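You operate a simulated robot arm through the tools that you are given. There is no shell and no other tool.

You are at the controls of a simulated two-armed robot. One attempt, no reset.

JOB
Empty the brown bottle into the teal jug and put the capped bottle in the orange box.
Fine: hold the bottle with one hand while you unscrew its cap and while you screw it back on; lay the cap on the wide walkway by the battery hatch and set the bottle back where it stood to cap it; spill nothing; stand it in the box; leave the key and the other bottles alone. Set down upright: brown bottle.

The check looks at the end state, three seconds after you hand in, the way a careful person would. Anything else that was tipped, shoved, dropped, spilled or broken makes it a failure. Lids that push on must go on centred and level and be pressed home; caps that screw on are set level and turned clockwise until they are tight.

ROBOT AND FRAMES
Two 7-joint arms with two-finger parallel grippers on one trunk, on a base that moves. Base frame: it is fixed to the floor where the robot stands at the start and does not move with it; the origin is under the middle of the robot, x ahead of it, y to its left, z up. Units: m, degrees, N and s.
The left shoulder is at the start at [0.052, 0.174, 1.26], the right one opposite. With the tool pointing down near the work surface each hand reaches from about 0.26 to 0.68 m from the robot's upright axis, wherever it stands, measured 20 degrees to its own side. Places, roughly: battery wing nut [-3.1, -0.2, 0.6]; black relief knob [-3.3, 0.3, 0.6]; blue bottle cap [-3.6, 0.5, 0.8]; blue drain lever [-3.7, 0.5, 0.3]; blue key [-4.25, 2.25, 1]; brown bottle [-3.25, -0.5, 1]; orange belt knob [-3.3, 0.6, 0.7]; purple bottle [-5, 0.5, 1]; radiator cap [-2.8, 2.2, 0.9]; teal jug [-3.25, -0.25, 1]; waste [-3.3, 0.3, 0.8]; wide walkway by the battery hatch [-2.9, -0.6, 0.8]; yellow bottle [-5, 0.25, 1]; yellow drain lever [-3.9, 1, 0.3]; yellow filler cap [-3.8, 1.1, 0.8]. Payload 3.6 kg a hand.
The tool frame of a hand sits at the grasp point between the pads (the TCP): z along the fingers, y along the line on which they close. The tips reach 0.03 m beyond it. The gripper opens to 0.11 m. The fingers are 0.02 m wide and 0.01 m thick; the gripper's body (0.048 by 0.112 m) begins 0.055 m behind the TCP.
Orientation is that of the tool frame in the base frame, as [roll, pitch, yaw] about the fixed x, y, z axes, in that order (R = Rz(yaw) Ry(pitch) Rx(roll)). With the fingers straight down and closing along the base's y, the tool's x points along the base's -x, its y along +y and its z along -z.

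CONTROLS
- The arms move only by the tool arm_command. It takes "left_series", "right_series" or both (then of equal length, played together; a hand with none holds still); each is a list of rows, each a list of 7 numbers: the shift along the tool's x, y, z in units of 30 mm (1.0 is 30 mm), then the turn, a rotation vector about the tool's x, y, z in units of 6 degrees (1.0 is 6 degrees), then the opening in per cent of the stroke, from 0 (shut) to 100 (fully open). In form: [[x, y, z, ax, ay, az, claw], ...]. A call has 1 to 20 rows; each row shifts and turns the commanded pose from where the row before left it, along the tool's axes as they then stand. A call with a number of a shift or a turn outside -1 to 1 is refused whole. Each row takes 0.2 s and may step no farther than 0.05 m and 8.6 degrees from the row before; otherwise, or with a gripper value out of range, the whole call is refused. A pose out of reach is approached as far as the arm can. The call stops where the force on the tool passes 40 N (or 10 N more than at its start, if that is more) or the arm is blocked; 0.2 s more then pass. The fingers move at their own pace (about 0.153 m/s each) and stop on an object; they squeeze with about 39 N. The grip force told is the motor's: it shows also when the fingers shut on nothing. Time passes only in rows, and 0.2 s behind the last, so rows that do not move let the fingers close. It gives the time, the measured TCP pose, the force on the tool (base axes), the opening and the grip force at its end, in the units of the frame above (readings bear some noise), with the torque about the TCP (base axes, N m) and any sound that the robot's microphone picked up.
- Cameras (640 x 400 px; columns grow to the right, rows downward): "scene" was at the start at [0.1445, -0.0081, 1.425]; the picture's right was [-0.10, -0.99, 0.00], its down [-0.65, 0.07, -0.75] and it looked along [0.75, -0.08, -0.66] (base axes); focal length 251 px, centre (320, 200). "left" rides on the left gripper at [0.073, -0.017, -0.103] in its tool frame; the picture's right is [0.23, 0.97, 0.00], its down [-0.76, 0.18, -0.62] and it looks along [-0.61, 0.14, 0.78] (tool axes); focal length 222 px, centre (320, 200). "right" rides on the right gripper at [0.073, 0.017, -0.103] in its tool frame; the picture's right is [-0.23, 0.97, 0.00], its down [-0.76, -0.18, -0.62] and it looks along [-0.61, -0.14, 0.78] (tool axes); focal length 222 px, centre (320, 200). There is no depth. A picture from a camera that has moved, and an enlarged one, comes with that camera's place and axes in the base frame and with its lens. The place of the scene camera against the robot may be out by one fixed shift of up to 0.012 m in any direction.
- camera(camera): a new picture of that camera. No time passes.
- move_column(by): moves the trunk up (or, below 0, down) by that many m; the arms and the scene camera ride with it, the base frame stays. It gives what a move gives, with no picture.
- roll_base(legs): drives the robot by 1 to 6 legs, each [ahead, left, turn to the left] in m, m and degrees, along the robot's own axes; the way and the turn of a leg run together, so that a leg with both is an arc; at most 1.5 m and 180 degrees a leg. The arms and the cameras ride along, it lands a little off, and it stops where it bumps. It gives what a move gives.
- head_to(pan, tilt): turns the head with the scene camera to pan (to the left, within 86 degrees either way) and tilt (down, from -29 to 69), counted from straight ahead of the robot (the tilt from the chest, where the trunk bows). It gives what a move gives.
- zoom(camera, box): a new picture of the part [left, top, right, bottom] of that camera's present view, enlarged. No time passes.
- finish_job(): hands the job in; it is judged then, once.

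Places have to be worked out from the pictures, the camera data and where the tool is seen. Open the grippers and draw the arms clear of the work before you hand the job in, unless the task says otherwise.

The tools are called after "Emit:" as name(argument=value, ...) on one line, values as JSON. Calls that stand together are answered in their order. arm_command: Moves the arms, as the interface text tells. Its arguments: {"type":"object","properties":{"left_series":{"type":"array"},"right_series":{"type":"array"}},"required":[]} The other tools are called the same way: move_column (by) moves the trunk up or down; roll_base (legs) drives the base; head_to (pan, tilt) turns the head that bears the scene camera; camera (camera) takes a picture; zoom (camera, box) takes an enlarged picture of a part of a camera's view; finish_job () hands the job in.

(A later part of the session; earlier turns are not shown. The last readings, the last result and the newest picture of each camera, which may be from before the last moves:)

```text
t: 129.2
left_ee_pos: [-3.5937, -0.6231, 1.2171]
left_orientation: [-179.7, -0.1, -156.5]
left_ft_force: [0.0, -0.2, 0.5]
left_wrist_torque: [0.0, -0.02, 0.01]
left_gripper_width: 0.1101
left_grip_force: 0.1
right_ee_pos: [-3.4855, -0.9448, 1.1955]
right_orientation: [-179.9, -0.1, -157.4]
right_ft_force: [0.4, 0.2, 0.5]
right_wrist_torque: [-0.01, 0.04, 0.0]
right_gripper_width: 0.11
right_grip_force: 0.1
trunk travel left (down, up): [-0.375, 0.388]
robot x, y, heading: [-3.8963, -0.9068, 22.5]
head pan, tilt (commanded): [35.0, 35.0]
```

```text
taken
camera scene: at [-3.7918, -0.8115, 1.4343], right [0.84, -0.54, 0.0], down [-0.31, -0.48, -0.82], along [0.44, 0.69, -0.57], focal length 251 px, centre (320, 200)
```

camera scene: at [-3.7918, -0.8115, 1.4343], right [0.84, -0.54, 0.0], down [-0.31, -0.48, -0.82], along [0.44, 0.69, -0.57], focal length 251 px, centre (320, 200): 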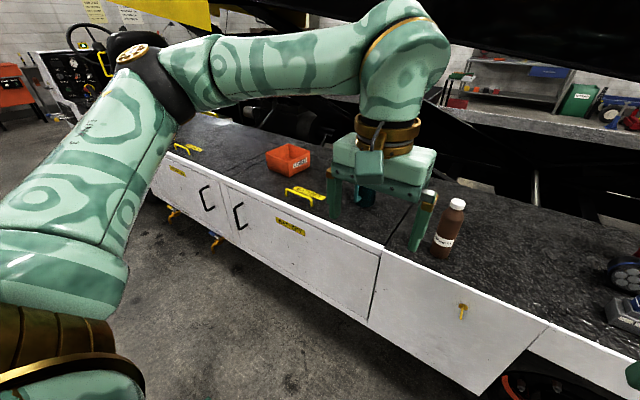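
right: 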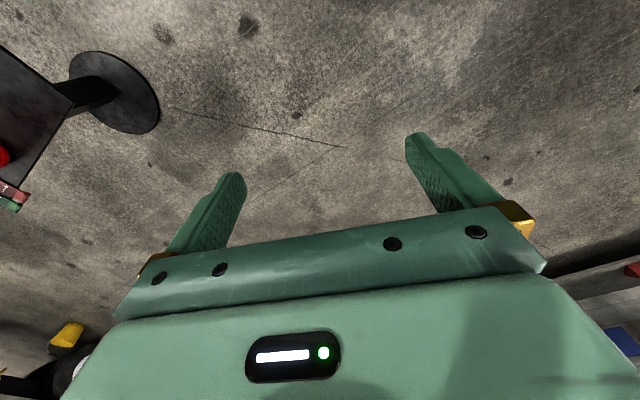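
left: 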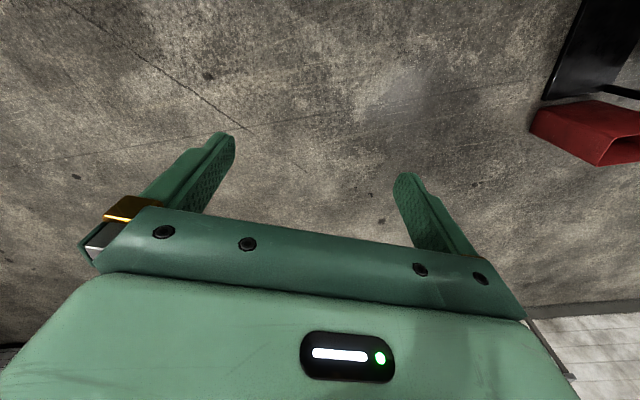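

Well aligned: the edge is level in the picture, and I triangulate the bottle base at about (-3.135,-0.54,0.80) with its cap top near z=1.017. The left hand hides the jug, so I look through the wrist cameras and zoom on the bottle.

Emit:
camera(camera="left")

Emit:
camera(camera="right")

Emit:
zoom(camera="scene", box=[340, 140, 500, 280])

Emit:
zoom(camera="scene", box=[160, 130, 400, 260])

```text
taken
camera left: at [-3.6527, -0.6668, 1.3225], right [-0.59, 0.8, 0.0], down [0.63, 0.47, 0.62], along [0.5, 0.37, -0.78], focal length 222 px, centre (320, 200)
```

left: 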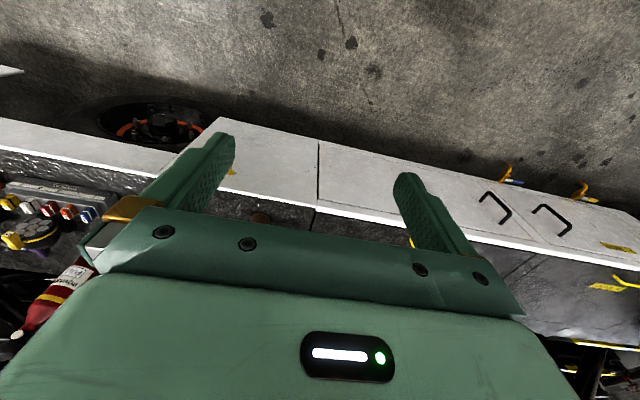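

```text
taken
camera right: at [-3.5585, -0.9558, 1.2993], right [-0.16, 0.99, 0.0], down [0.77, 0.13, 0.62], along [0.61, 0.1, -0.78], focal length 222 px, centre (320, 200)
```

right: 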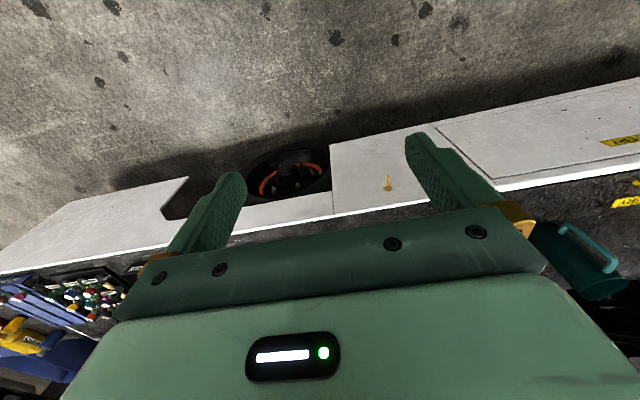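

```text
2.86 times, centred on (420, 210) of scene
camera zoom: at [-3.7918, -0.8115, 1.4343], right [0.84, -0.54, 0.0], down [-0.31, -0.48, -0.82], along [0.44, 0.69, -0.57], focal length 716 px, centre (34, 171)
```

zoom: 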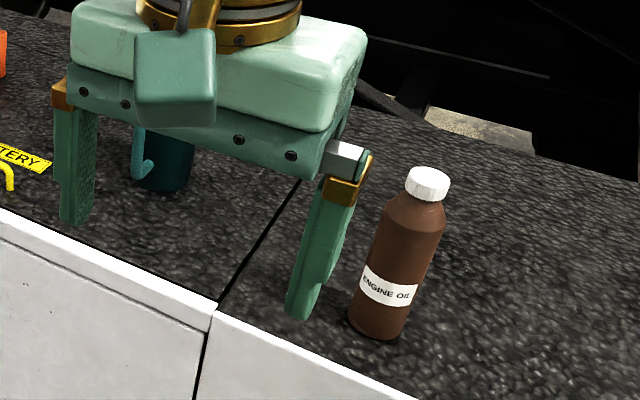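

```text
2.67 times, centred on (280, 195) of scene
camera zoom: at [-3.7918, -0.8115, 1.4343], right [0.84, -0.54, 0.0], down [-0.31, -0.48, -0.82], along [0.44, 0.69, -0.57], focal length 668 px, centre (427, 213)
```

zoom: 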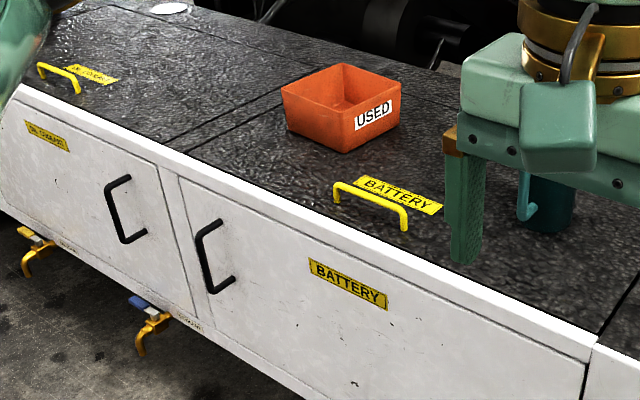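

The jug (open, handle toward me) stands near (-3.15,-0.18), and the box is about 0.16 m square with centre near (-3.28,0.31), rim z≈0.89. I move the base 0.30 m ahead and 0.13 m left for a good stance and look again.

Emit:
roll_base(legs=[[0.3, 0.13, 0]])

Emit:
head_to(pan=0, tilt=50)

Emit:
camera(camera="scene")

Emit:
camera(camera="left")

Emit:
camera(camera="right")

```text
t: 131.3
left_ee_pos: [-3.366, -0.3866, 1.2175]
left_orientation: [-179.7, -0.1, -156.8]
left_ft_force: [1.0, -0.1, -0.4]
left_wrist_torque: [-0.04, -0.01, -0.02]
left_gripper_width: 0.11
left_grip_force: 0.0
right_ee_pos: [-3.2593, -0.7082, 1.1951]
right_orientation: [179.9, -0.2, -157.5]
right_ft_force: [0.4, -0.1, 0.6]
right_wrist_torque: [-0.02, -0.01, -0.01]
right_gripper_width: 0.11
right_grip_force: 0.0
trunk travel left (down, up): [-0.375, 0.388]
robot x, y, heading: [-3.6708, -0.668, 22.5]
head pan, tilt (commanded): [35.0, 35.0]
```

```text
t: 132.4
left_ee_pos: [-3.3662, -0.3861, 1.2172]
left_orientation: [-179.7, -0.1, -156.7]
left_ft_force: [0.3, 0.4, -0.1]
left_wrist_torque: [0.01, 0.02, 0.0]
left_gripper_width: 0.11
left_grip_force: 0.1
right_ee_pos: [-3.2598, -0.708, 1.1956]
right_orientation: [180.0, 0.0, -157.6]
right_ft_force: [0.2, 0.1, -0.3]
right_wrist_torque: [-0.02, -0.02, 0.02]
right_gripper_width: 0.1099
right_grip_force: 0.0
trunk travel left (down, up): [-0.375, 0.388]
robot x, y, heading: [-3.6726, -0.6719, 22.6]
head pan, tilt (commanded): [0.0, 50.0]
```

```text
taken
camera scene: at [-3.5413, -0.6207, 1.4125], right [0.38, -0.92, 0.0], down [-0.71, -0.29, -0.64], along [0.59, 0.25, -0.77], focal length 251 px, centre (320, 200)
```

scene: 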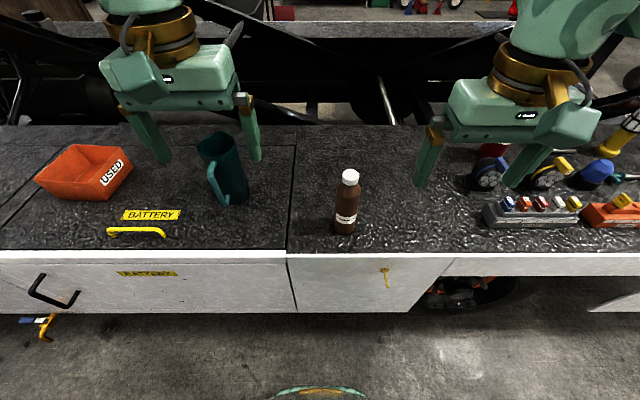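

```text
taken
camera left: at [-3.4258, -0.4314, 1.3224], right [-0.59, 0.8, 0.0], down [0.63, 0.47, 0.62], along [0.5, 0.37, -0.78], focal length 222 px, centre (320, 200)
```

left: 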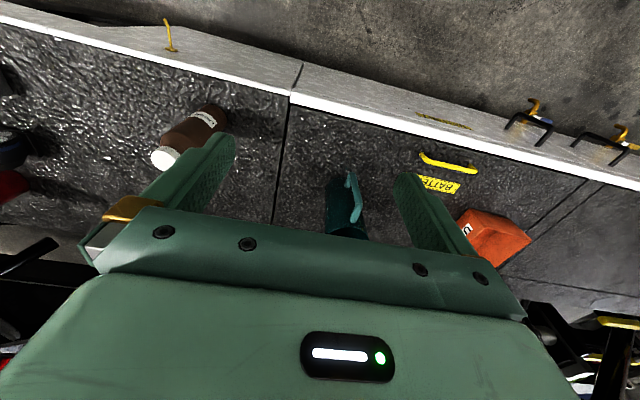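

```text
taken
camera right: at [-3.3319, -0.7204, 1.2993], right [-0.16, 0.99, 0.0], down [0.77, 0.13, 0.62], along [0.61, 0.1, -0.78], focal length 222 px, centre (320, 200)
```

right: 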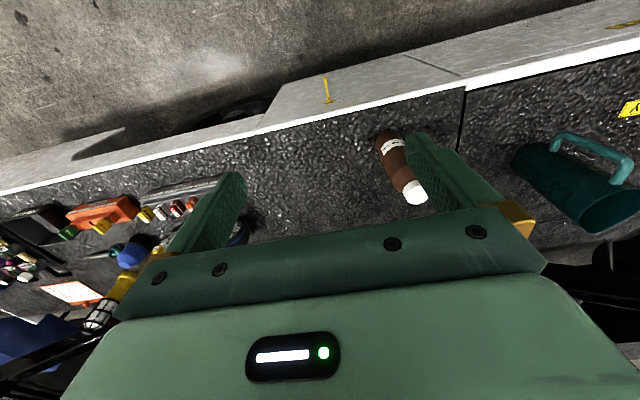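

The seam separates the battery hatch (left, with jug and box) from the walkway on which the bottle stands. I zoom in on bottle and jug for exact measures.

Emit:
zoom(camera="scene", box=[180, 110, 280, 220])

Emit:
zoom(camera="scene", box=[300, 150, 400, 250])

Emit:
zoom(camera="right", box=[340, 80, 640, 260])

```text
3.64 times, centred on (230, 165) of scene
camera zoom: at [-3.5413, -0.6207, 1.4125], right [0.38, -0.92, 0.0], down [-0.71, -0.29, -0.64], along [0.59, 0.25, -0.77], focal length 911 px, centre (647, 327)
```

zoom: 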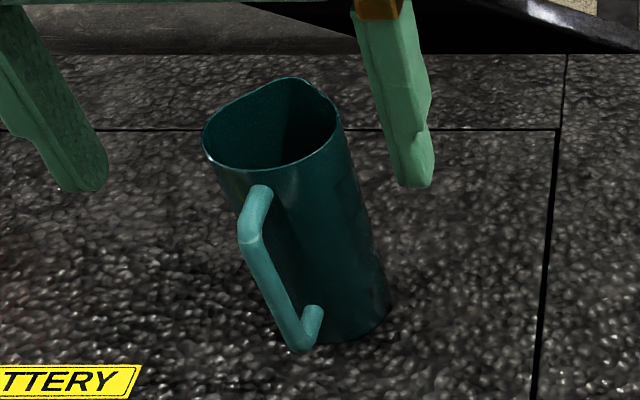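

```text
4.00 times, centred on (350, 200) of scene
camera zoom: at [-3.5413, -0.6207, 1.4125], right [0.38, -0.92, 0.0], down [-0.71, -0.29, -0.64], along [0.59, 0.25, -0.77], focal length 1002 px, centre (200, 200)
```

zoom: 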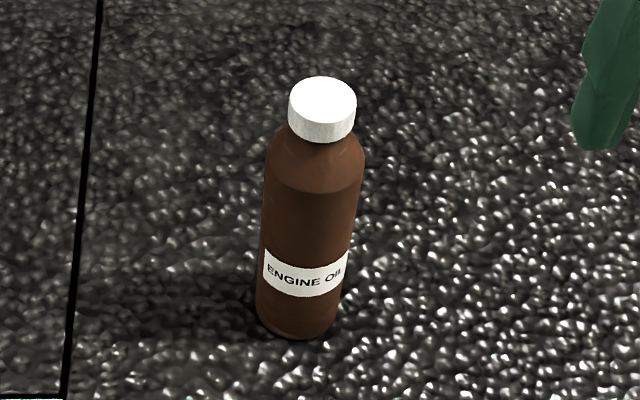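

```text
2.13 times, centred on (490, 170) of right
camera zoom: at [-3.3319, -0.7204, 1.2993], right [-0.16, 0.99, 0.0], down [0.77, 0.13, 0.62], along [0.61, 0.1, -0.78], focal length 474 px, centre (-43, 264)
```

zoom: 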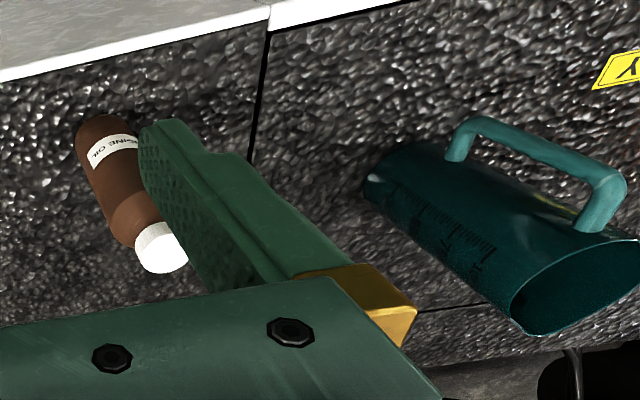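

Bottle axis ≈(-3.141,-0.529), body about 0.058 wide, cap about 0.038 wide with its top at z≈1.017; jug ≈(-3.15,-0.157), about 0.10 wide, rim z≈0.995. I will hold and pour with the left hand, fingers level and pointing ahead, and unscrew with the right hand from above; first I move the left hand ahead at height.

Emit:
arm_command(left_series=[[-1, 0, 0, 0, 0, 0, 100], [-1, 0, 0, 0, 0, 0, 100], [-1, 0, 0, 0, 0, 0, 100], [-1, 0, 0, 0, 0, 0, 100], [-1, 0, 0, 0, 0, 0, 100], [-1, 0, 0, 0, 0, 0, 100]])

Emit:
arm_command(left_series=[[0, 0, 0, 0, -1, 0, 100], [0, 0, 0, 0, -1, 0, 100], [0, 0, 0, 0, -1, 0, 100], [0, 0, 0, 0, -1, 0, 100], [0, 0, 0, 0, -1, 0, 100], [0, 0, 0, 0, -1, 0, 100], [0, 0, 0, 0, -1, 0, 100], [0, 0, 0, 0, -1, 0, 100], [0, 0, 0, 0, -1, 0, 100], [0, 0, 0, 0, -1, 0, 100], [0, 0, 0, 0, -1, 0, 100], [0, 0, 0, 0, -1, 0, 100], [0, 0, 0, 0, -1, 0, 100], [0, 0, 0, 0, -1, 0, 100], [0, 0, 0, 0, -1, 0, 100]])

Emit:
camera(camera="scene")

```text
t: 133.8
left_ee_pos: [-3.2186, -0.3224, 1.2165]
left_orientation: [-179.7, -0.1, -156.8]
left_ft_force: [1.0, 0.0, 0.5]
left_wrist_torque: [0.01, 0.01, -0.01]
left_gripper_width: 0.11
left_grip_force: 0.1
left hand out of reach, approached as far as the arm can: row 6
right_ee_pos: [-3.2603, -0.7085, 1.1964]
right_orientation: [180.0, -0.2, -157.5]
right_ft_force: [0.0, 0.1, -0.2]
right_wrist_torque: [0.01, 0.01, -0.01]
right_gripper_width: 0.11
right_grip_force: 0.0
trunk travel left (down, up): [-0.375, 0.388]
robot x, y, heading: [-3.6715, -0.6729, 22.5]
head pan, tilt (commanded): [0.0, 50.0]
```

```text
t: 137.0
left_ee_pos: [-3.1968, -0.402, 1.2858]
left_orientation: [-176.3, 85.2, -153.4]
left_ft_force: [0.0, 0.2, 0.2]
left_wrist_torque: [0.02, 0.0, -0.01]
left_gripper_width: 0.1102
left_grip_force: 0.0
left hand out of reach, approached as far as the arm can: row 12, 13, 14, 15
right_ee_pos: [-3.2603, -0.7102, 1.1952]
right_orientation: [-180.0, -0.1, -157.5]
right_ft_force: [0.3, -0.2, 0.1]
right_wrist_torque: [-0.01, -0.02, 0.02]
right_gripper_width: 0.1098
right_grip_force: 0.1
trunk travel left (down, up): [-0.375, 0.388]
robot x, y, heading: [-3.6712, -0.6689, 22.5]
head pan, tilt (commanded): [0.0, 50.0]
```

```text
taken
camera scene: at [-3.5414, -0.6222, 1.4126], right [0.38, -0.92, 0.0], down [-0.71, -0.29, -0.64], along [0.59, 0.25, -0.77], focal length 251 px, centre (320, 200)
```

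scene: 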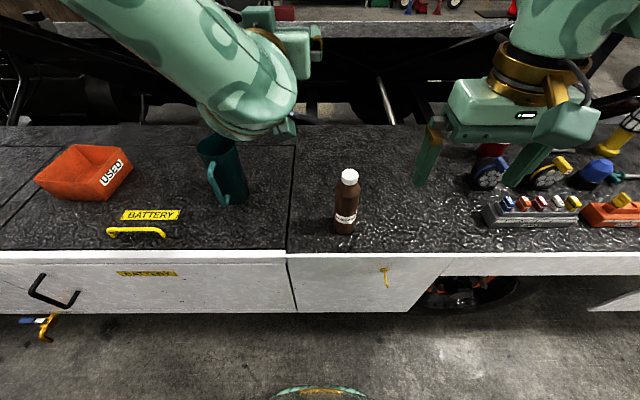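

The wrist gets near its limit at that height, with the tool now 5° short of level and pointing ahead. I lower the hand, where it should reach more easily, between the bottle and the jug but still above them.

Emit:
arm_command(left_series=[[1, 0, 0, 0, 0, 0, 100], [1, 0, 0, 0, 0, 0, 100], [1, 0, 0, 0, 0, 0, 100], [1, 0, 0, 0, 0, 0, 100], [1, 0, 0, 0, 0, 0, 100]])

Emit:
camera(camera="scene")

Emit:
camera(camera="left")

```text
t: 138.2
left_ee_pos: [-3.2047, -0.4622, 1.1836]
left_orientation: [-175.5, 85.0, -152.4]
left_ft_force: [-0.3, 0.2, -1.1]
left_wrist_torque: [-0.02, 0.01, -0.01]
left_gripper_width: 0.11
left_grip_force: 0.1
left hand out of reach, approached as far as the arm can: row 1, 2, 3, 4, 5
right_ee_pos: [-3.2611, -0.709, 1.1955]
right_orientation: [179.9, -0.2, -157.5]
right_ft_force: [0.0, -0.1, -1.2]
right_wrist_torque: [-0.01, 0.02, -0.03]
right_gripper_width: 0.1096
right_grip_force: 0.1
trunk travel left (down, up): [-0.375, 0.388]
robot x, y, heading: [-3.6722, -0.6706, 22.3]
head pan, tilt (commanded): [0.0, 50.0]
```

```text
taken
camera scene: at [-3.5411, -0.6206, 1.4125], right [0.38, -0.92, 0.0], down [-0.71, -0.29, -0.64], along [0.59, 0.25, -0.77], focal length 251 px, centre (320, 200)
```

scene: 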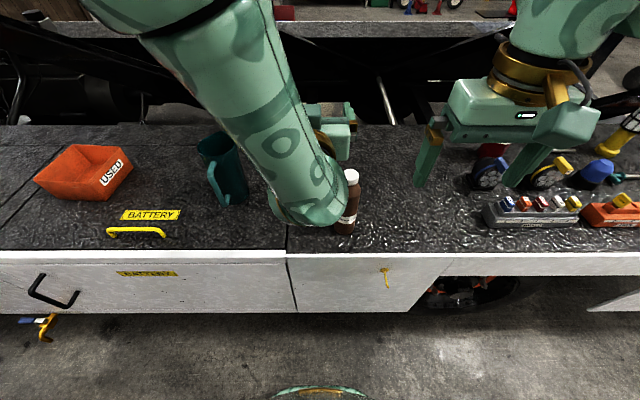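

```text
taken
camera left: at [-3.2978, -0.5216, 1.1206], right [-0.4, 0.89, -0.23], down [-0.58, -0.05, 0.81], along [0.71, 0.46, 0.54], focal length 222 px, centre (320, 200)
```

left: 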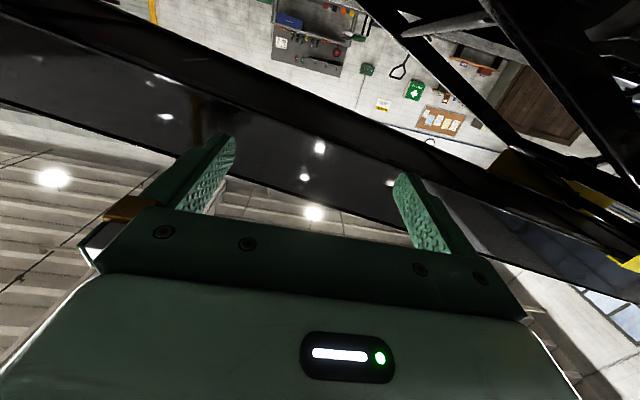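

The limit comes from the wrist being too near my chest, so I back the base up 0.10 m. I will turn the left hand to point along base +x, because the jug lies straight in +y from the bottle, which suits a roll-over pour.

Emit:
roll_base(legs=[[-0.1, 0, 0]])

Emit:
arm_command(left_series=[[0, 0, 0, 1, 0, 0, 100], [0, 0, 0, 1, 0, 0, 100], [0, 0, 0, 1, 0, 0, 100], [0, 0, 0, 0.8, 0, 0, 100]])

Emit:
camera(camera="scene")

```text
t: 139.3
left_ee_pos: [-3.2996, -0.5021, 1.1837]
left_orientation: [-175.8, 85.1, -153.0]
left_ft_force: [0.0, -0.2, 1.0]
left_wrist_torque: [0.03, 0.0, -0.02]
left_gripper_width: 0.1101
left_grip_force: 0.1
right_ee_pos: [-3.3548, -0.7481, 1.1962]
right_orientation: [179.9, -0.2, -157.5]
right_ft_force: [-0.4, 0.2, -0.5]
right_wrist_torque: [0.01, -0.03, -0.01]
right_gripper_width: 0.1099
right_grip_force: 0.0
trunk travel left (down, up): [-0.375, 0.388]
robot x, y, heading: [-3.7628, -0.708, 22.6]
head pan, tilt (commanded): [0.0, 50.0]
```

```text
t: 140.3
left_ee_pos: [-3.2751, -0.5411, 1.2512]
left_orientation: [-167.5, 83.4, -156.8]
left_ft_force: [-0.1, 0.3, 0.6]
left_wrist_torque: [0.0, -0.03, 0.03]
left_gripper_width: 0.1099
left_grip_force: 0.0
left hand out of reach, approached as far as the arm can: row 1, 2, 3, 4
right_ee_pos: [-3.3552, -0.7488, 1.196]
right_orientation: [179.9, -0.1, -157.4]
right_ft_force: [0.4, -0.4, 0.0]
right_wrist_torque: [0.02, 0.02, -0.02]
right_gripper_width: 0.1102
right_grip_force: 0.3
trunk travel left (down, up): [-0.375, 0.388]
robot x, y, heading: [-3.7608, -0.7067, 22.4]
head pan, tilt (commanded): [0.0, 50.0]
```

```text
taken
camera scene: at [-3.6357, -0.6603, 1.4126], right [0.38, -0.92, 0.0], down [-0.71, -0.29, -0.64], along [0.59, 0.25, -0.77], focal length 251 px, centre (320, 200)
```

scene: 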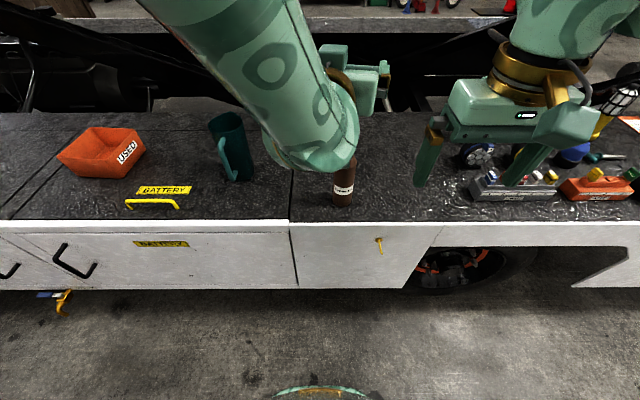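

The hand is still at a limit because it is only about 0.5 m ahead of my axis. I push it forward 0.12 m and a bit left, still high above everything.

Emit:
arm_command(left_series=[[0, 0.5, 1, 0, 0, 0, 100], [0, 0.5, 1, 0, 0, 0, 100], [0, 0.5, 1, 0, 0, 0, 100], [0, 0.5, 1, 0, 0, 0, 100]])

```text
t: 141.3
left_ee_pos: [-3.1575, -0.4982, 1.265]
left_orientation: [-168.7, 82.9, -157.7]
left_ft_force: [0.0, -1.0, -0.2]
left_wrist_torque: [-0.01, 0.01, 0.02]
left_gripper_width: 0.1098
left_grip_force: 0.1
left hand out of reach, approached as far as the arm can: row 1, 2, 3, 4
right_ee_pos: [-3.3534, -0.747, 1.1952]
right_orientation: [180.0, -0.1, -157.6]
right_ft_force: [0.1, -0.1, -0.2]
right_wrist_torque: [0.03, 0.01, -0.01]
right_gripper_width: 0.1102
right_grip_force: 0.0
trunk travel left (down, up): [-0.375, 0.388]
robot x, y, heading: [-3.7612, -0.7104, 22.5]
head pan, tilt (commanded): [0.0, 50.0]
```

The arm reached farther out but stays too high, so the level wrist is the limit. I tip the fingers about 30° down to see what height can be reached then.

Emit:
arm_command(left_series=[[0, 0, 0, 0, 1, 0, 100], [0, 0, 0, 0, 1, 0, 100], [0, 0, 0, 0, 1, 0, 100], [0, 0, 0, 0, 1, 0, 100]])

Emit:
camera(camera="scene")

```text
t: 142.3
left_ee_pos: [-3.1586, -0.4989, 1.2645]
left_orientation: [-177.1, 59.5, -166.9]
left_ft_force: [-0.7, 0.0, 0.4]
left_wrist_torque: [-0.01, 0.03, 0.01]
left_gripper_width: 0.11
left_grip_force: 0.0
right_ee_pos: [-3.3529, -0.7478, 1.1953]
right_orientation: [-180.0, -0.2, -157.6]
right_ft_force: [-1.0, 0.2, -0.2]
right_wrist_torque: [0.03, -0.01, 0.01]
right_gripper_width: 0.1101
right_grip_force: 0.0
trunk travel left (down, up): [-0.375, 0.388]
robot x, y, heading: [-3.7629, -0.71, 22.7]
head pan, tilt (commanded): [0.0, 50.0]
```

```text
taken
camera scene: at [-3.6347, -0.6596, 1.4125], right [0.38, -0.92, 0.0], down [-0.71, -0.29, -0.64], along [0.59, 0.25, -0.77], focal length 251 px, centre (320, 200)
```

scene: 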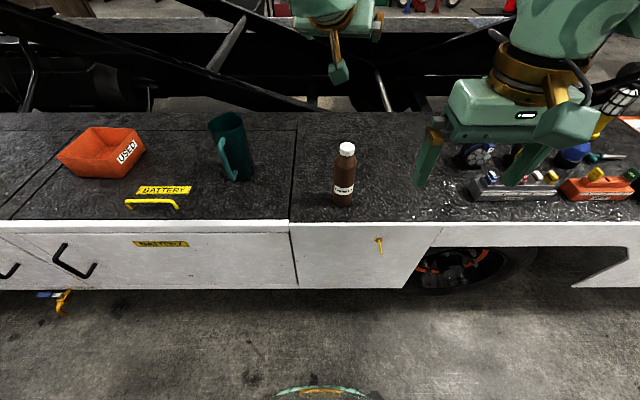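

With the fingers 30° down the pose is reached exactly. I lower straight down 0.15 m to test the height that can be reached; the tips stay above the cap.

Emit:
arm_command(left_series=[[0.862, 0, 0.507, 0, 0, 0, 100], [0.862, 0, 0.507, 0, 0, 0, 100], [0.862, 0, 0.507, 0, 0, 0, 100], [0.862, 0, 0.507, 0, 0, 0, 100], [0.862, 0, 0.507, 0, 0, 0, 100]])

Emit:
camera(camera="scene")

```text
t: 143.5
left_ee_pos: [-3.1564, -0.5014, 1.1145]
left_orientation: [-177.2, 59.5, -166.7]
left_ft_force: [0.2, 0.6, -0.1]
left_wrist_torque: [0.01, 0.0, 0.01]
left_gripper_width: 0.1102
left_grip_force: 0.0
right_ee_pos: [-3.3539, -0.7478, 1.1948]
right_orientation: [-179.9, -0.2, -157.3]
right_ft_force: [-0.3, -0.3, 0.4]
right_wrist_torque: [0.0, 0.03, 0.02]
right_gripper_width: 0.11
right_grip_force: 0.2
trunk travel left (down, up): [-0.375, 0.388]
robot x, y, heading: [-3.7661, -0.7081, 22.4]
head pan, tilt (commanded): [0.0, 50.0]
```

```text
taken
camera scene: at [-3.6344, -0.6595, 1.4125], right [0.38, -0.92, 0.0], down [-0.71, -0.29, -0.64], along [0.59, 0.25, -0.77], focal length 251 px, centre (320, 200)
```

scene: 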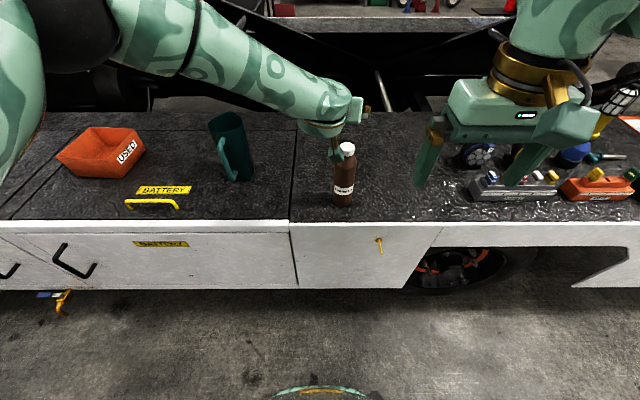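

Reached at z=1.114. I test whether the fingers can come 10° nearer to level at this height.

Emit:
arm_command(left_series=[[0, 0, 0, 0, -0.8, 0, 100], [0, 0, 0, 0, -0.8, 0, 100]])

```text
t: 144.1
left_ee_pos: [-3.1575, -0.5039, 1.1161]
left_orientation: [-176.1, 69.2, -165.6]
left_ft_force: [-0.3, 0.0, 0.5]
left_wrist_torque: [0.0, 0.01, 0.0]
left_gripper_width: 0.1098
left_grip_force: 0.0
right_ee_pos: [-3.3542, -0.75, 1.1957]
right_orientation: [-180.0, -0.1, -157.5]
right_ft_force: [1.0, -0.2, -0.1]
right_wrist_torque: [0.03, -0.01, 0.03]
right_gripper_width: 0.11
right_grip_force: 0.0
trunk travel left (down, up): [-0.375, 0.388]
robot x, y, heading: [-3.7602, -0.7077, 22.5]
head pan, tilt (commanded): [0.0, 50.0]
```

φ≈21° below level is reachable too. Now I turn the hand about the vertical by -10° so that it points along base +x, and level the closing axis.

Emit:
arm_command(left_series=[[0, 0, 0, 0.78, 0.02, 0.42, 100], [0, 0, 0, 0.78, 0.02, 0.42, 100]])

```text
t: 144.7
left_ee_pos: [-3.157, -0.5026, 1.1152]
left_orientation: [-176.1, 69.1, -165.6]
left_ft_force: [0.6, 0.0, 0.0]
left_wrist_torque: [-0.03, -0.02, -0.04]
left_gripper_width: 0.11
left_grip_force: 0.1
left hand out of reach, approached as far as the arm can: row 1, 2
right_ee_pos: [-3.3541, -0.7477, 1.1953]
right_orientation: [180.0, -0.2, -157.5]
right_ft_force: [0.4, 0.2, 0.0]
right_wrist_torque: [0.0, 0.03, 0.01]
right_gripper_width: 0.1101
right_grip_force: 0.1
trunk travel left (down, up): [-0.375, 0.388]
robot x, y, heading: [-3.7615, -0.7074, 22.4]
head pan, tilt (commanded): [0.0, 50.0]
```

That turn is at a wrist limit, so the hand stays at a heading of about 10°. Before grasping I test the pour motion with the empty hand high beside the jug: first I move there.

Emit:
arm_command(left_series=[[-0.5, 0.93, 0.2, 0, 0, 0, 100], [-0.5, 0.93, 0.2, 0, 0, 0, 100], [-0.5, 0.93, 0.2, 0, 0, 0, 100], [-0.25, 0.93, 0.2, 0, 0, 0, 100], [-0.25, 0.93, 0.2, 0, 0, 0, 100], [0, 0.93, 0.2, 0, 0, 0, 100], [0, 0.93, 0.2, 0, 0, 0, 100], [0, 0.93, 0.2, 0, 0, 0, 100], [0, 0.93, 0.2, 0, 0, 0, 100], [0, 0.93, 0.2, 0, 0, 0, 100]])

Emit:
arm_command(left_series=[[0, 0, 0, 0, 0, -1, 100], [0, 0, 0, 0, 0, -1, 100], [0, 0, 0, 0, 0, -1, 100], [0, 0, 0, 0, 0, -1, 100], [0, 0, 0, 0, 0, -1, 100], [0, 0, 0, 0, 0, -1, 100], [0, 0, 0, 0, 0, -1, 100], [0, 0, 0, 0, 0, -1, 100], [0, 0, 0, 0, 0, -1, 100], [0, 0, 0, 0, 0, -1, 100], [0, 0, 0, 0, 0, -1, 100], [0, 0, 0, 0, 0, -1, 100], [0, 0, 0, 0, 0, -1, 100], [0, 0, 0, 0, 0, -1, 100], [0, 0, 0, 0, 0, -1, 100], [0, 0, 0, 0, 0, -1, 100], [0, 0, 0, 0, 0, -1, 100], [0, 0, 0, 0, 0, -1, 100], [0, 0, 0, 0, 0, -1, 100], [0, 0, 0, 0, 0, -1, 100]])

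Emit:
camera(camera="scene")

```text
t: 146.9
left_ee_pos: [-3.1359, -0.221, 1.1471]
left_orientation: [-175.9, 69.1, -165.5]
left_ft_force: [0.1, -0.3, 0.6]
left_wrist_torque: [0.02, 0.0, 0.02]
left_gripper_width: 0.1101
left_grip_force: 0.0
left hand out of reach, approached as far as the arm can: row 2, 4
right_ee_pos: [-3.3528, -0.7468, 1.1953]
right_orientation: [180.0, -0.1, -157.5]
right_ft_force: [0.1, 0.2, 0.2]
right_wrist_torque: [0.0, -0.03, 0.01]
right_gripper_width: 0.1098
right_grip_force: 0.0
trunk travel left (down, up): [-0.375, 0.388]
robot x, y, heading: [-3.7621, -0.7113, 22.7]
head pan, tilt (commanded): [0.0, 50.0]
```

```text
t: 151.1
left_ee_pos: [-3.1357, -0.2221, 1.1477]
left_orientation: [-114.2, -29.4, -67.5]
left_ft_force: [0.4, 0.4, 0.2]
left_wrist_torque: [-0.01, 0.0, -0.02]
left_gripper_width: 0.1098
left_grip_force: 0.1
right_ee_pos: [-3.3536, -0.7477, 1.195]
right_orientation: [-180.0, -0.1, -157.5]
right_ft_force: [0.1, 0.3, -0.8]
right_wrist_torque: [0.04, -0.04, 0.0]
right_gripper_width: 0.1101
right_grip_force: 0.1
trunk travel left (down, up): [-0.375, 0.388]
robot x, y, heading: [-3.7644, -0.7088, 22.5]
head pan, tilt (commanded): [0.0, 50.0]
```

```text
taken
camera scene: at [-3.6349, -0.6596, 1.4125], right [0.38, -0.92, 0.0], down [-0.71, -0.29, -0.64], along [0.59, 0.25, -0.77], focal length 251 px, centre (320, 200)
```

scene: 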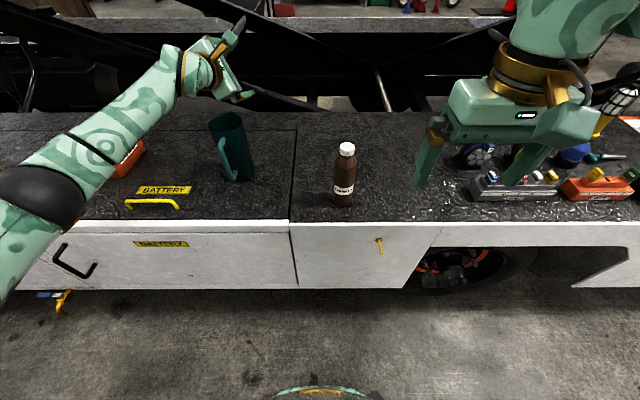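

The full -120° roll about the finger axis works at the pour site. I test another -30°.

Emit:
arm_command(left_series=[[0, 0, 0, 0, 0, -1, 100], [0, 0, 0, 0, 0, -1, 100], [0, 0, 0, 0, 0, -1, 100], [0, 0, 0, 0, 0, -1, 100], [0, 0, 0, 0, 0, -1, 100]])

Emit:
camera(camera="scene")

Emit:
camera(camera="left")

```text
t: 152.3
left_ee_pos: [-3.1362, -0.2213, 1.1475]
left_orientation: [-128.8, -55.4, -46.3]
left_ft_force: [0.3, 0.7, -0.1]
left_wrist_torque: [0.0, 0.03, -0.03]
left_gripper_width: 0.11
left_grip_force: 0.1
right_ee_pos: [-3.3542, -0.7476, 1.1955]
right_orientation: [179.9, -0.1, -157.6]
right_ft_force: [0.1, 0.2, 0.6]
right_wrist_torque: [0.0, -0.02, -0.01]
right_gripper_width: 0.1099
right_grip_force: 0.0
trunk travel left (down, up): [-0.375, 0.388]
robot x, y, heading: [-3.7618, -0.7115, 22.7]
head pan, tilt (commanded): [0.0, 50.0]
```

```text
taken
camera scene: at [-3.6349, -0.6596, 1.4125], right [0.38, -0.92, 0.0], down [-0.71, -0.29, -0.64], along [0.59, 0.25, -0.77], focal length 251 px, centre (320, 200)
```

scene: 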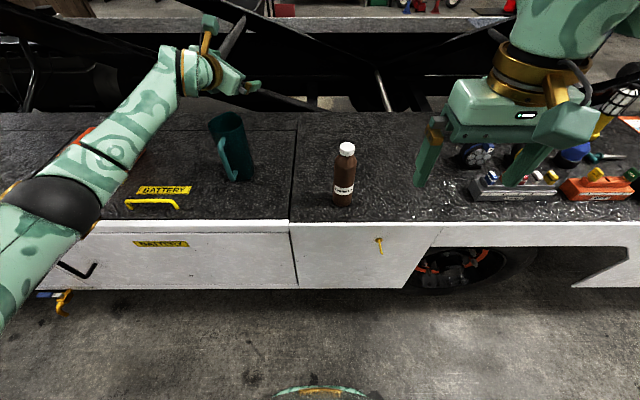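

```text
taken
camera left: at [-3.2026, -0.2544, 1.2523], right [0.08, -0.97, -0.25], down [-0.87, 0.05, -0.48], along [0.48, 0.25, -0.84], focal length 222 px, centre (320, 200)
```

left: 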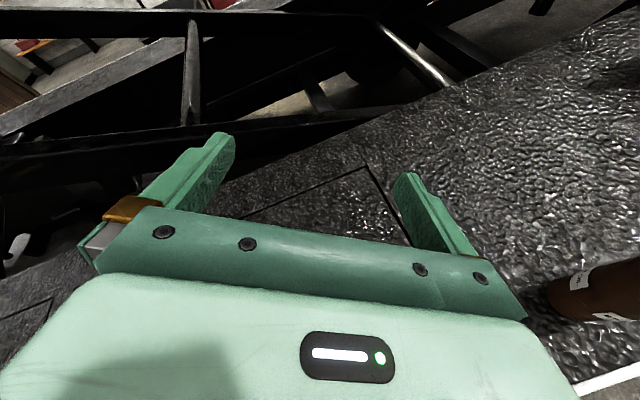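

The roll to -150° works as well, so pouring toward +y is feasible. I roll back to the grasp orientation.

Emit:
arm_command(left_series=[[0, 0, 0, 0, 0, 1, 100], [0, 0, 0, 0, 0, 1, 100], [0, 0, 0, 0, 0, 1, 100], [0, 0, 0, 0, 0, 1, 100], [0, 0, 0, 0, 0, 1, 100], [0, 0, 0, 0, 0, 1, 100], [0, 0, 0, 0, 0, 1, 100], [0, 0, 0, 0, 0, 1, 100], [0, 0, 0, 0, 0, 1, 100], [0, 0, 0, 0, 0, 1, 100], [0, 0, 0, 0, 0, 1, 100], [0, 0, 0, 0, 0, 1, 100], [0, 0, 0, 0, 0, 1, 100], [0, 0, 0, 0, 0, 1, 100], [0, 0, 0, 0, 0, 1, 100]])

Emit:
arm_command(left_series=[[0, 0, 0, 0, 0, 1, 100], [0, 0, 0, 0, 0, 1, 100], [0, 0, 0, 0, 0, 1, 100], [0, 0, 0, 0, 0, 1, 100], [0, 0, 0, 0, 0, 1, 100], [0, 0, 0, 0, 0, 1, 100], [0, 0, 0, 0, 0, 1, 100], [0, 0, 0, 0, 0, 1, 100], [0, 0, 0, 0, 0, 1, 100], [0, 0, 0, 0, 0, 1, 100]])

Emit:
camera(camera="scene")

```text
t: 155.5
left_ee_pos: [-3.1362, -0.2219, 1.1473]
left_orientation: [-113.6, 26.5, -90.7]
left_ft_force: [0.0, -0.6, -0.6]
left_wrist_torque: [0.01, -0.01, 0.03]
left_gripper_width: 0.11
left_grip_force: 0.1
right_ee_pos: [-3.3535, -0.7482, 1.1956]
right_orientation: [-180.0, -0.1, -157.5]
right_ft_force: [-0.3, 0.5, 0.4]
right_wrist_torque: [-0.03, 0.0, -0.01]
right_gripper_width: 0.11
right_grip_force: 0.0
trunk travel left (down, up): [-0.375, 0.388]
robot x, y, heading: [-3.7625, -0.711, 22.5]
head pan, tilt (commanded): [0.0, 50.0]
```

```text
t: 157.7
left_ee_pos: [-3.1369, -0.2223, 1.1466]
left_orientation: [-176.2, 69.1, -165.8]
left_ft_force: [0.6, 0.3, 0.5]
left_wrist_torque: [-0.03, 0.02, 0.01]
left_gripper_width: 0.1102
left_grip_force: 0.0
right_ee_pos: [-3.3539, -0.7483, 1.1959]
right_orientation: [180.0, -0.1, -157.5]
right_ft_force: [-0.3, -1.1, 0.2]
right_wrist_torque: [-0.01, 0.0, 0.0]
right_gripper_width: 0.11
right_grip_force: 0.0
trunk travel left (down, up): [-0.375, 0.388]
robot x, y, heading: [-3.7642, -0.7113, 22.6]
head pan, tilt (commanded): [0.0, 50.0]
```

```text
taken
camera scene: at [-3.6349, -0.6597, 1.4125], right [0.38, -0.92, 0.0], down [-0.71, -0.29, -0.64], along [0.59, 0.25, -0.77], focal length 251 px, centre (320, 200)
```

scene: 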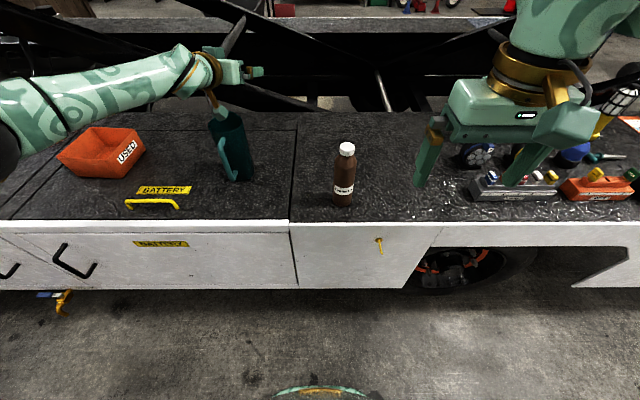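

Back in the grasp orientation. I refine the bottle's place with close-ups from the scene and the right wrist camera.

Emit:
zoom(camera="scene", box=[300, 130, 390, 220])

Emit:
camera(camera="right")

Emit:
zoom(camera="right", box=[350, 100, 550, 250])

```text
4.44 times, centred on (345, 175) of scene
camera zoom: at [-3.6349, -0.6597, 1.4125], right [0.38, -0.92, 0.0], down [-0.71, -0.29, -0.64], along [0.59, 0.25, -0.77], focal length 1114 px, centre (209, 311)
```

zoom: 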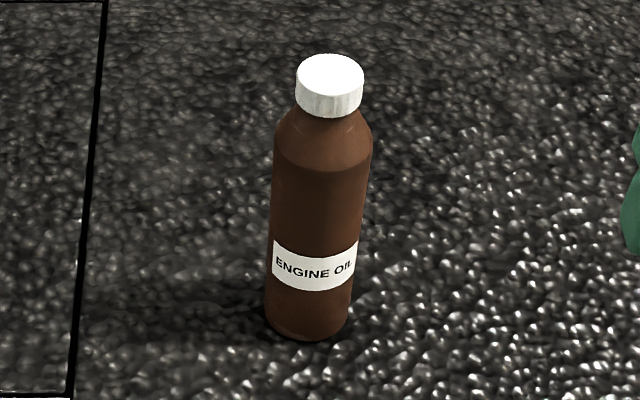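

```text
taken
camera right: at [-3.4255, -0.7594, 1.2993], right [-0.16, 0.99, 0.0], down [0.77, 0.13, 0.62], along [0.61, 0.1, -0.78], focal length 222 px, centre (320, 200)
```

right: 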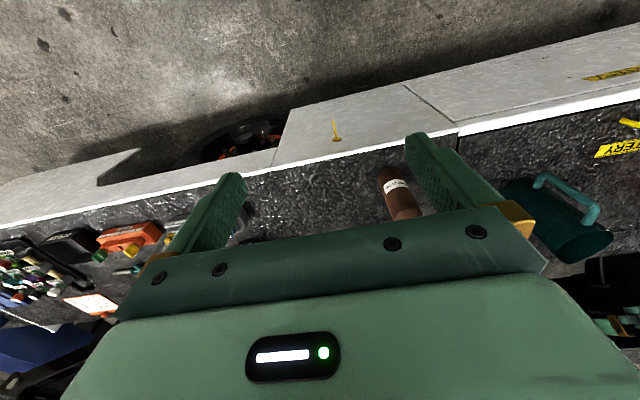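

```text
2.67 times, centred on (450, 175) of right
camera zoom: at [-3.4255, -0.7594, 1.2993], right [-0.16, 0.99, 0.0], down [0.77, 0.13, 0.62], along [0.61, 0.1, -0.78], focal length 592 px, centre (-27, 267)
```

zoom: 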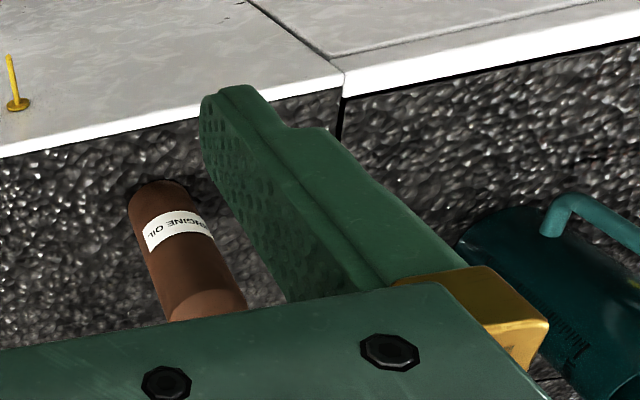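

Both views put the bottle axis near (-3.143,-0.527). I move the open left hand to right above it at z≈1.09, clear of the cap.

Emit:
arm_command(left_series=[[0, -0.99, -0.118, 0, 0, 0, 100], [0, -0.99, -0.118, 0, 0, 0, 100], [0, -0.99, -0.118, 0, 0, 0, 100], [0.2, -0.99, -0.118, 0, 0, 0, 100], [0.3, -0.99, -0.118, 0, 0, 0, 100], [0.3, -0.99, -0.118, 0, 0, 0, 100], [0.4, -0.99, -0.118, 0, 0, 0, 100], [0.5, -0.99, -0.118, 0, 0, 0, 100], [0.5, -0.99, -0.118, 0, 0, 0, 100], [0.5, -0.99, -0.118, 0, 0, 0, 100]])

Emit:
camera(camera="scene")

Emit:
camera(camera="left")

Emit:
camera(camera="right")

```text
t: 159.9
left_ee_pos: [-3.1354, -0.358, 1.1573]
left_orientation: [-176.1, 68.9, -165.5]
left_ft_force: [0.3, -0.1, -0.2]
left_wrist_torque: [0.0, 0.0, -0.01]
left_gripper_width: 0.1099
left_grip_force: 0.1
left hand out of reach, approached as far as the arm can: row 5, 6, 7, 8, 9, 10
right_ee_pos: [-3.3537, -0.7485, 1.1951]
right_orientation: [179.9, -0.1, -157.5]
right_ft_force: [-0.2, 0.4, 0.5]
right_wrist_torque: [-0.02, 0.03, 0.02]
right_gripper_width: 0.1105
right_grip_force: 0.0
trunk travel left (down, up): [-0.375, 0.388]
robot x, y, heading: [-3.7631, -0.7084, 22.6]
head pan, tilt (commanded): [0.0, 50.0]
```

```text
taken
camera scene: at [-3.6349, -0.6595, 1.4125], right [0.38, -0.92, 0.0], down [-0.71, -0.29, -0.64], along [0.59, 0.25, -0.77], focal length 251 px, centre (320, 200)
```

scene: 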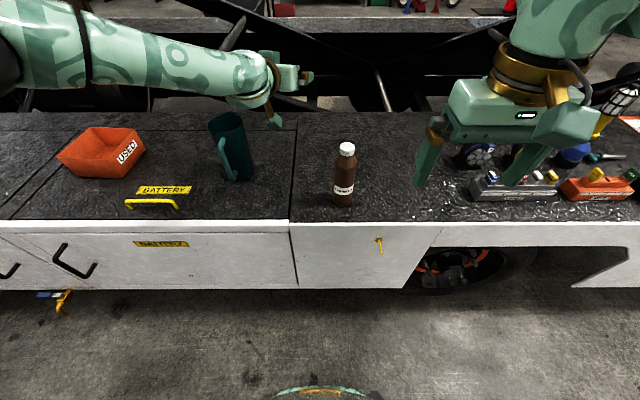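

```text
taken
camera left: at [-3.2524, -0.399, 1.1286], right [-0.26, 0.94, -0.24], down [-0.34, 0.14, 0.93], along [0.9, 0.32, 0.28], focal length 222 px, centre (320, 200)
```

left: 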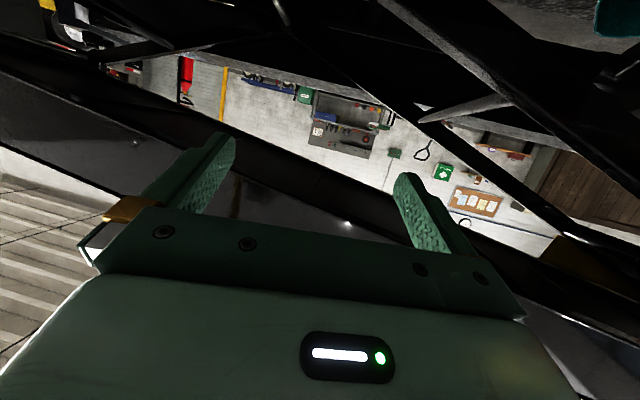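

```text
taken
camera right: at [-3.4255, -0.7593, 1.2993], right [-0.16, 0.99, 0.0], down [0.77, 0.13, 0.62], along [0.61, 0.1, -0.78], focal length 222 px, centre (320, 200)
```

right: 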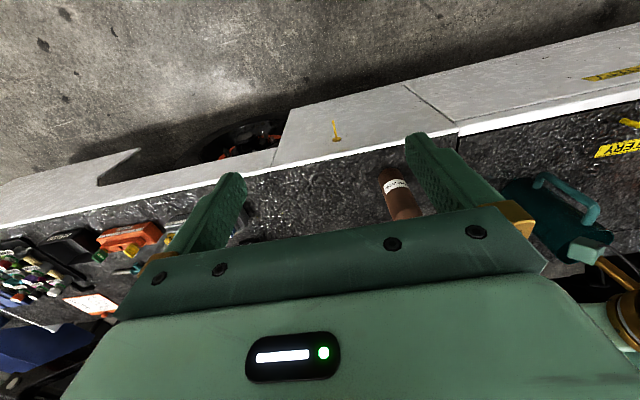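

The arm stuck at y≈-0.36 in this elbow position. I tip the fingers 15° further down, as on the way in, and try moving right again.

Emit:
arm_command(left_series=[[0, 0, 0, 0, 0.9, 0, 100], [0, 0, 0, 0, 0.9, 0, 100], [0, 0, 0, 0, 0.9, 0, 100], [0, -0.9, 0, 0, 0, 0, 100], [0, -0.9, 0, 0, 0, 0, 100], [0, -0.9, 0, 0, 0, 0, 100]])

```text
t: 161.3
left_ee_pos: [-3.1209, -0.4378, 1.1572]
left_orientation: [-177.7, 52.9, -167.3]
left_ft_force: [0.0, -0.6, 0.2]
left_wrist_torque: [0.02, 0.0, 0.01]
left_gripper_width: 0.1102
left_grip_force: 0.1
right_ee_pos: [-3.3534, -0.7494, 1.1958]
right_orientation: [-180.0, 0.0, -157.5]
right_ft_force: [0.8, -0.5, -0.4]
right_wrist_torque: [-0.02, 0.03, 0.01]
right_gripper_width: 0.1098
right_grip_force: 0.0
trunk travel left (down, up): [-0.375, 0.388]
robot x, y, heading: [-3.7643, -0.7063, 22.5]
head pan, tilt (commanded): [0.0, 50.0]
```

With φ≈37° it moves freely. I go on to right above the bottle at z≈1.09.

Emit:
arm_command(left_series=[[0.3, -0.68, 0.09, 0, 0, 0, 100], [0.6, -0.68, 0.09, 0, 0, 0, 100], [0.8, -0.68, 0.09, 0, 0, 0, 100], [0.9, -0.68, 0.09, 0, 0, 0, 100]])

Emit:
camera(camera="scene")

Emit:
camera(camera="right")

```text
t: 162.3
left_ee_pos: [-3.1448, -0.529, 1.0907]
left_orientation: [-177.6, 52.9, -167.2]
left_ft_force: [0.7, -0.6, -0.4]
left_wrist_torque: [-0.01, -0.03, 0.01]
left_gripper_width: 0.1097
left_grip_force: 0.0
right_ee_pos: [-3.3523, -0.7491, 1.1945]
right_orientation: [179.9, -0.1, -157.5]
right_ft_force: [-0.7, -1.6, -0.1]
right_wrist_torque: [0.01, -0.01, -0.01]
right_gripper_width: 0.11
right_grip_force: 0.0
trunk travel left (down, up): [-0.375, 0.388]
robot x, y, heading: [-3.7607, -0.708, 22.4]
head pan, tilt (commanded): [0.0, 50.0]
```

```text
taken
camera scene: at [-3.6346, -0.6604, 1.4125], right [0.38, -0.92, 0.0], down [-0.71, -0.29, -0.64], along [0.59, 0.25, -0.77], focal length 251 px, centre (320, 200)
```

scene: 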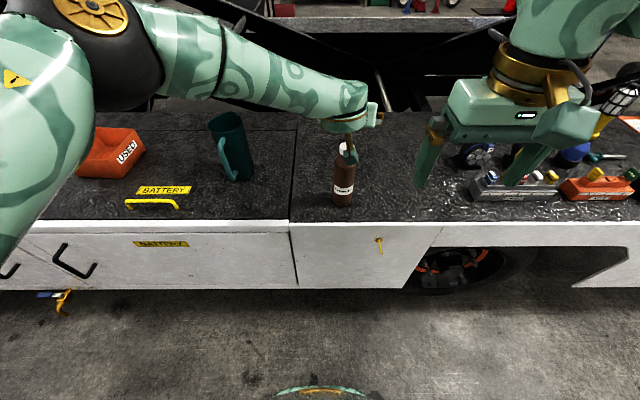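

```text
taken
camera right: at [-3.4253, -0.7601, 1.2992], right [-0.16, 0.99, 0.0], down [0.77, 0.13, 0.62], along [0.61, 0.1, -0.78], focal length 222 px, centre (320, 200)
```

right: 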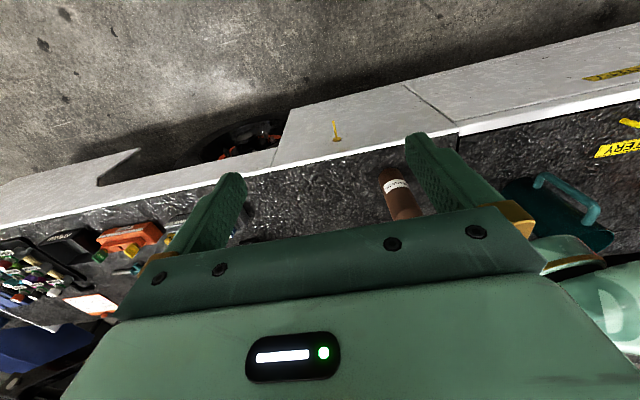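

The TCP lies right over the bottle axis (both project to column ≈346-349). I lower straight down to z≈0.91, with the fingers straddling the body.

Emit:
arm_command(left_series=[[0.798, 0.024, 0.603, 0, 0, 0, 100], [0.798, 0.024, 0.603, 0, 0, 0, 100], [0.798, 0.024, 0.603, 0, 0, 0, 100]])

Emit:
camera(camera="scene")

Emit:
camera(camera="left")

```text
t: 163.1
left_ee_pos: [-3.1433, -0.5281, 1.0013]
left_orientation: [-177.6, 52.9, -167.4]
left_ft_force: [-0.4, -0.8, -0.4]
left_wrist_torque: [-0.02, -0.01, 0.0]
left_gripper_width: 0.1102
left_grip_force: 0.2
right_ee_pos: [-3.3531, -0.7477, 1.1957]
right_orientation: [180.0, -0.3, -157.6]
right_ft_force: [0.0, -0.8, -0.1]
right_wrist_torque: [0.04, 0.01, -0.01]
right_gripper_width: 0.1102
right_grip_force: 0.0
trunk travel left (down, up): [-0.375, 0.388]
robot x, y, heading: [-3.7587, -0.7093, 22.5]
head pan, tilt (commanded): [0.0, 50.0]
```

```text
taken
camera scene: at [-3.6344, -0.6597, 1.4125], right [0.38, -0.92, 0.0], down [-0.71, -0.29, -0.64], along [0.59, 0.25, -0.77], focal length 251 px, centre (320, 200)
```

scene: 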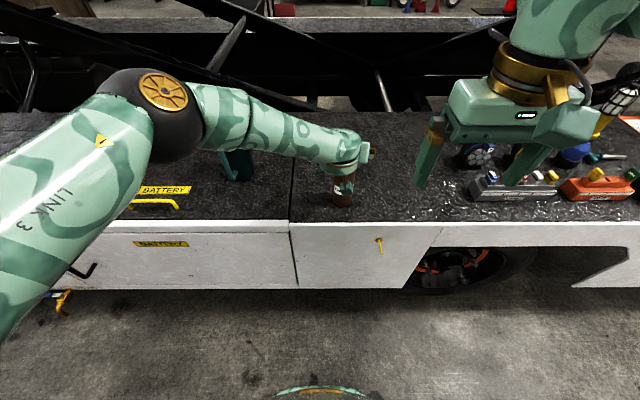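

```text
taken
camera left: at [-3.2641, -0.5683, 1.0075], right [-0.32, 0.93, -0.21], down [-0.07, 0.19, 0.98], along [0.95, 0.32, 0.01], focal length 222 px, centre (320, 200)
```

left: 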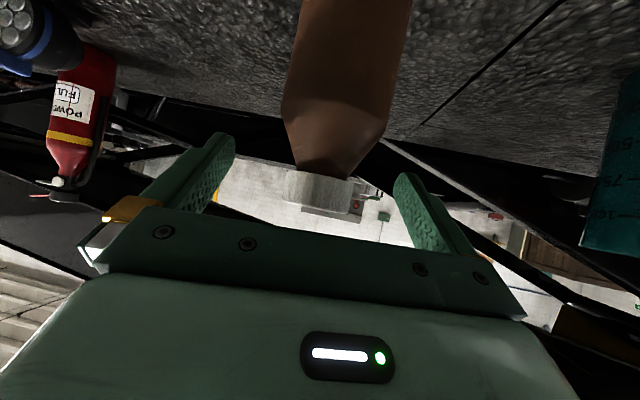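

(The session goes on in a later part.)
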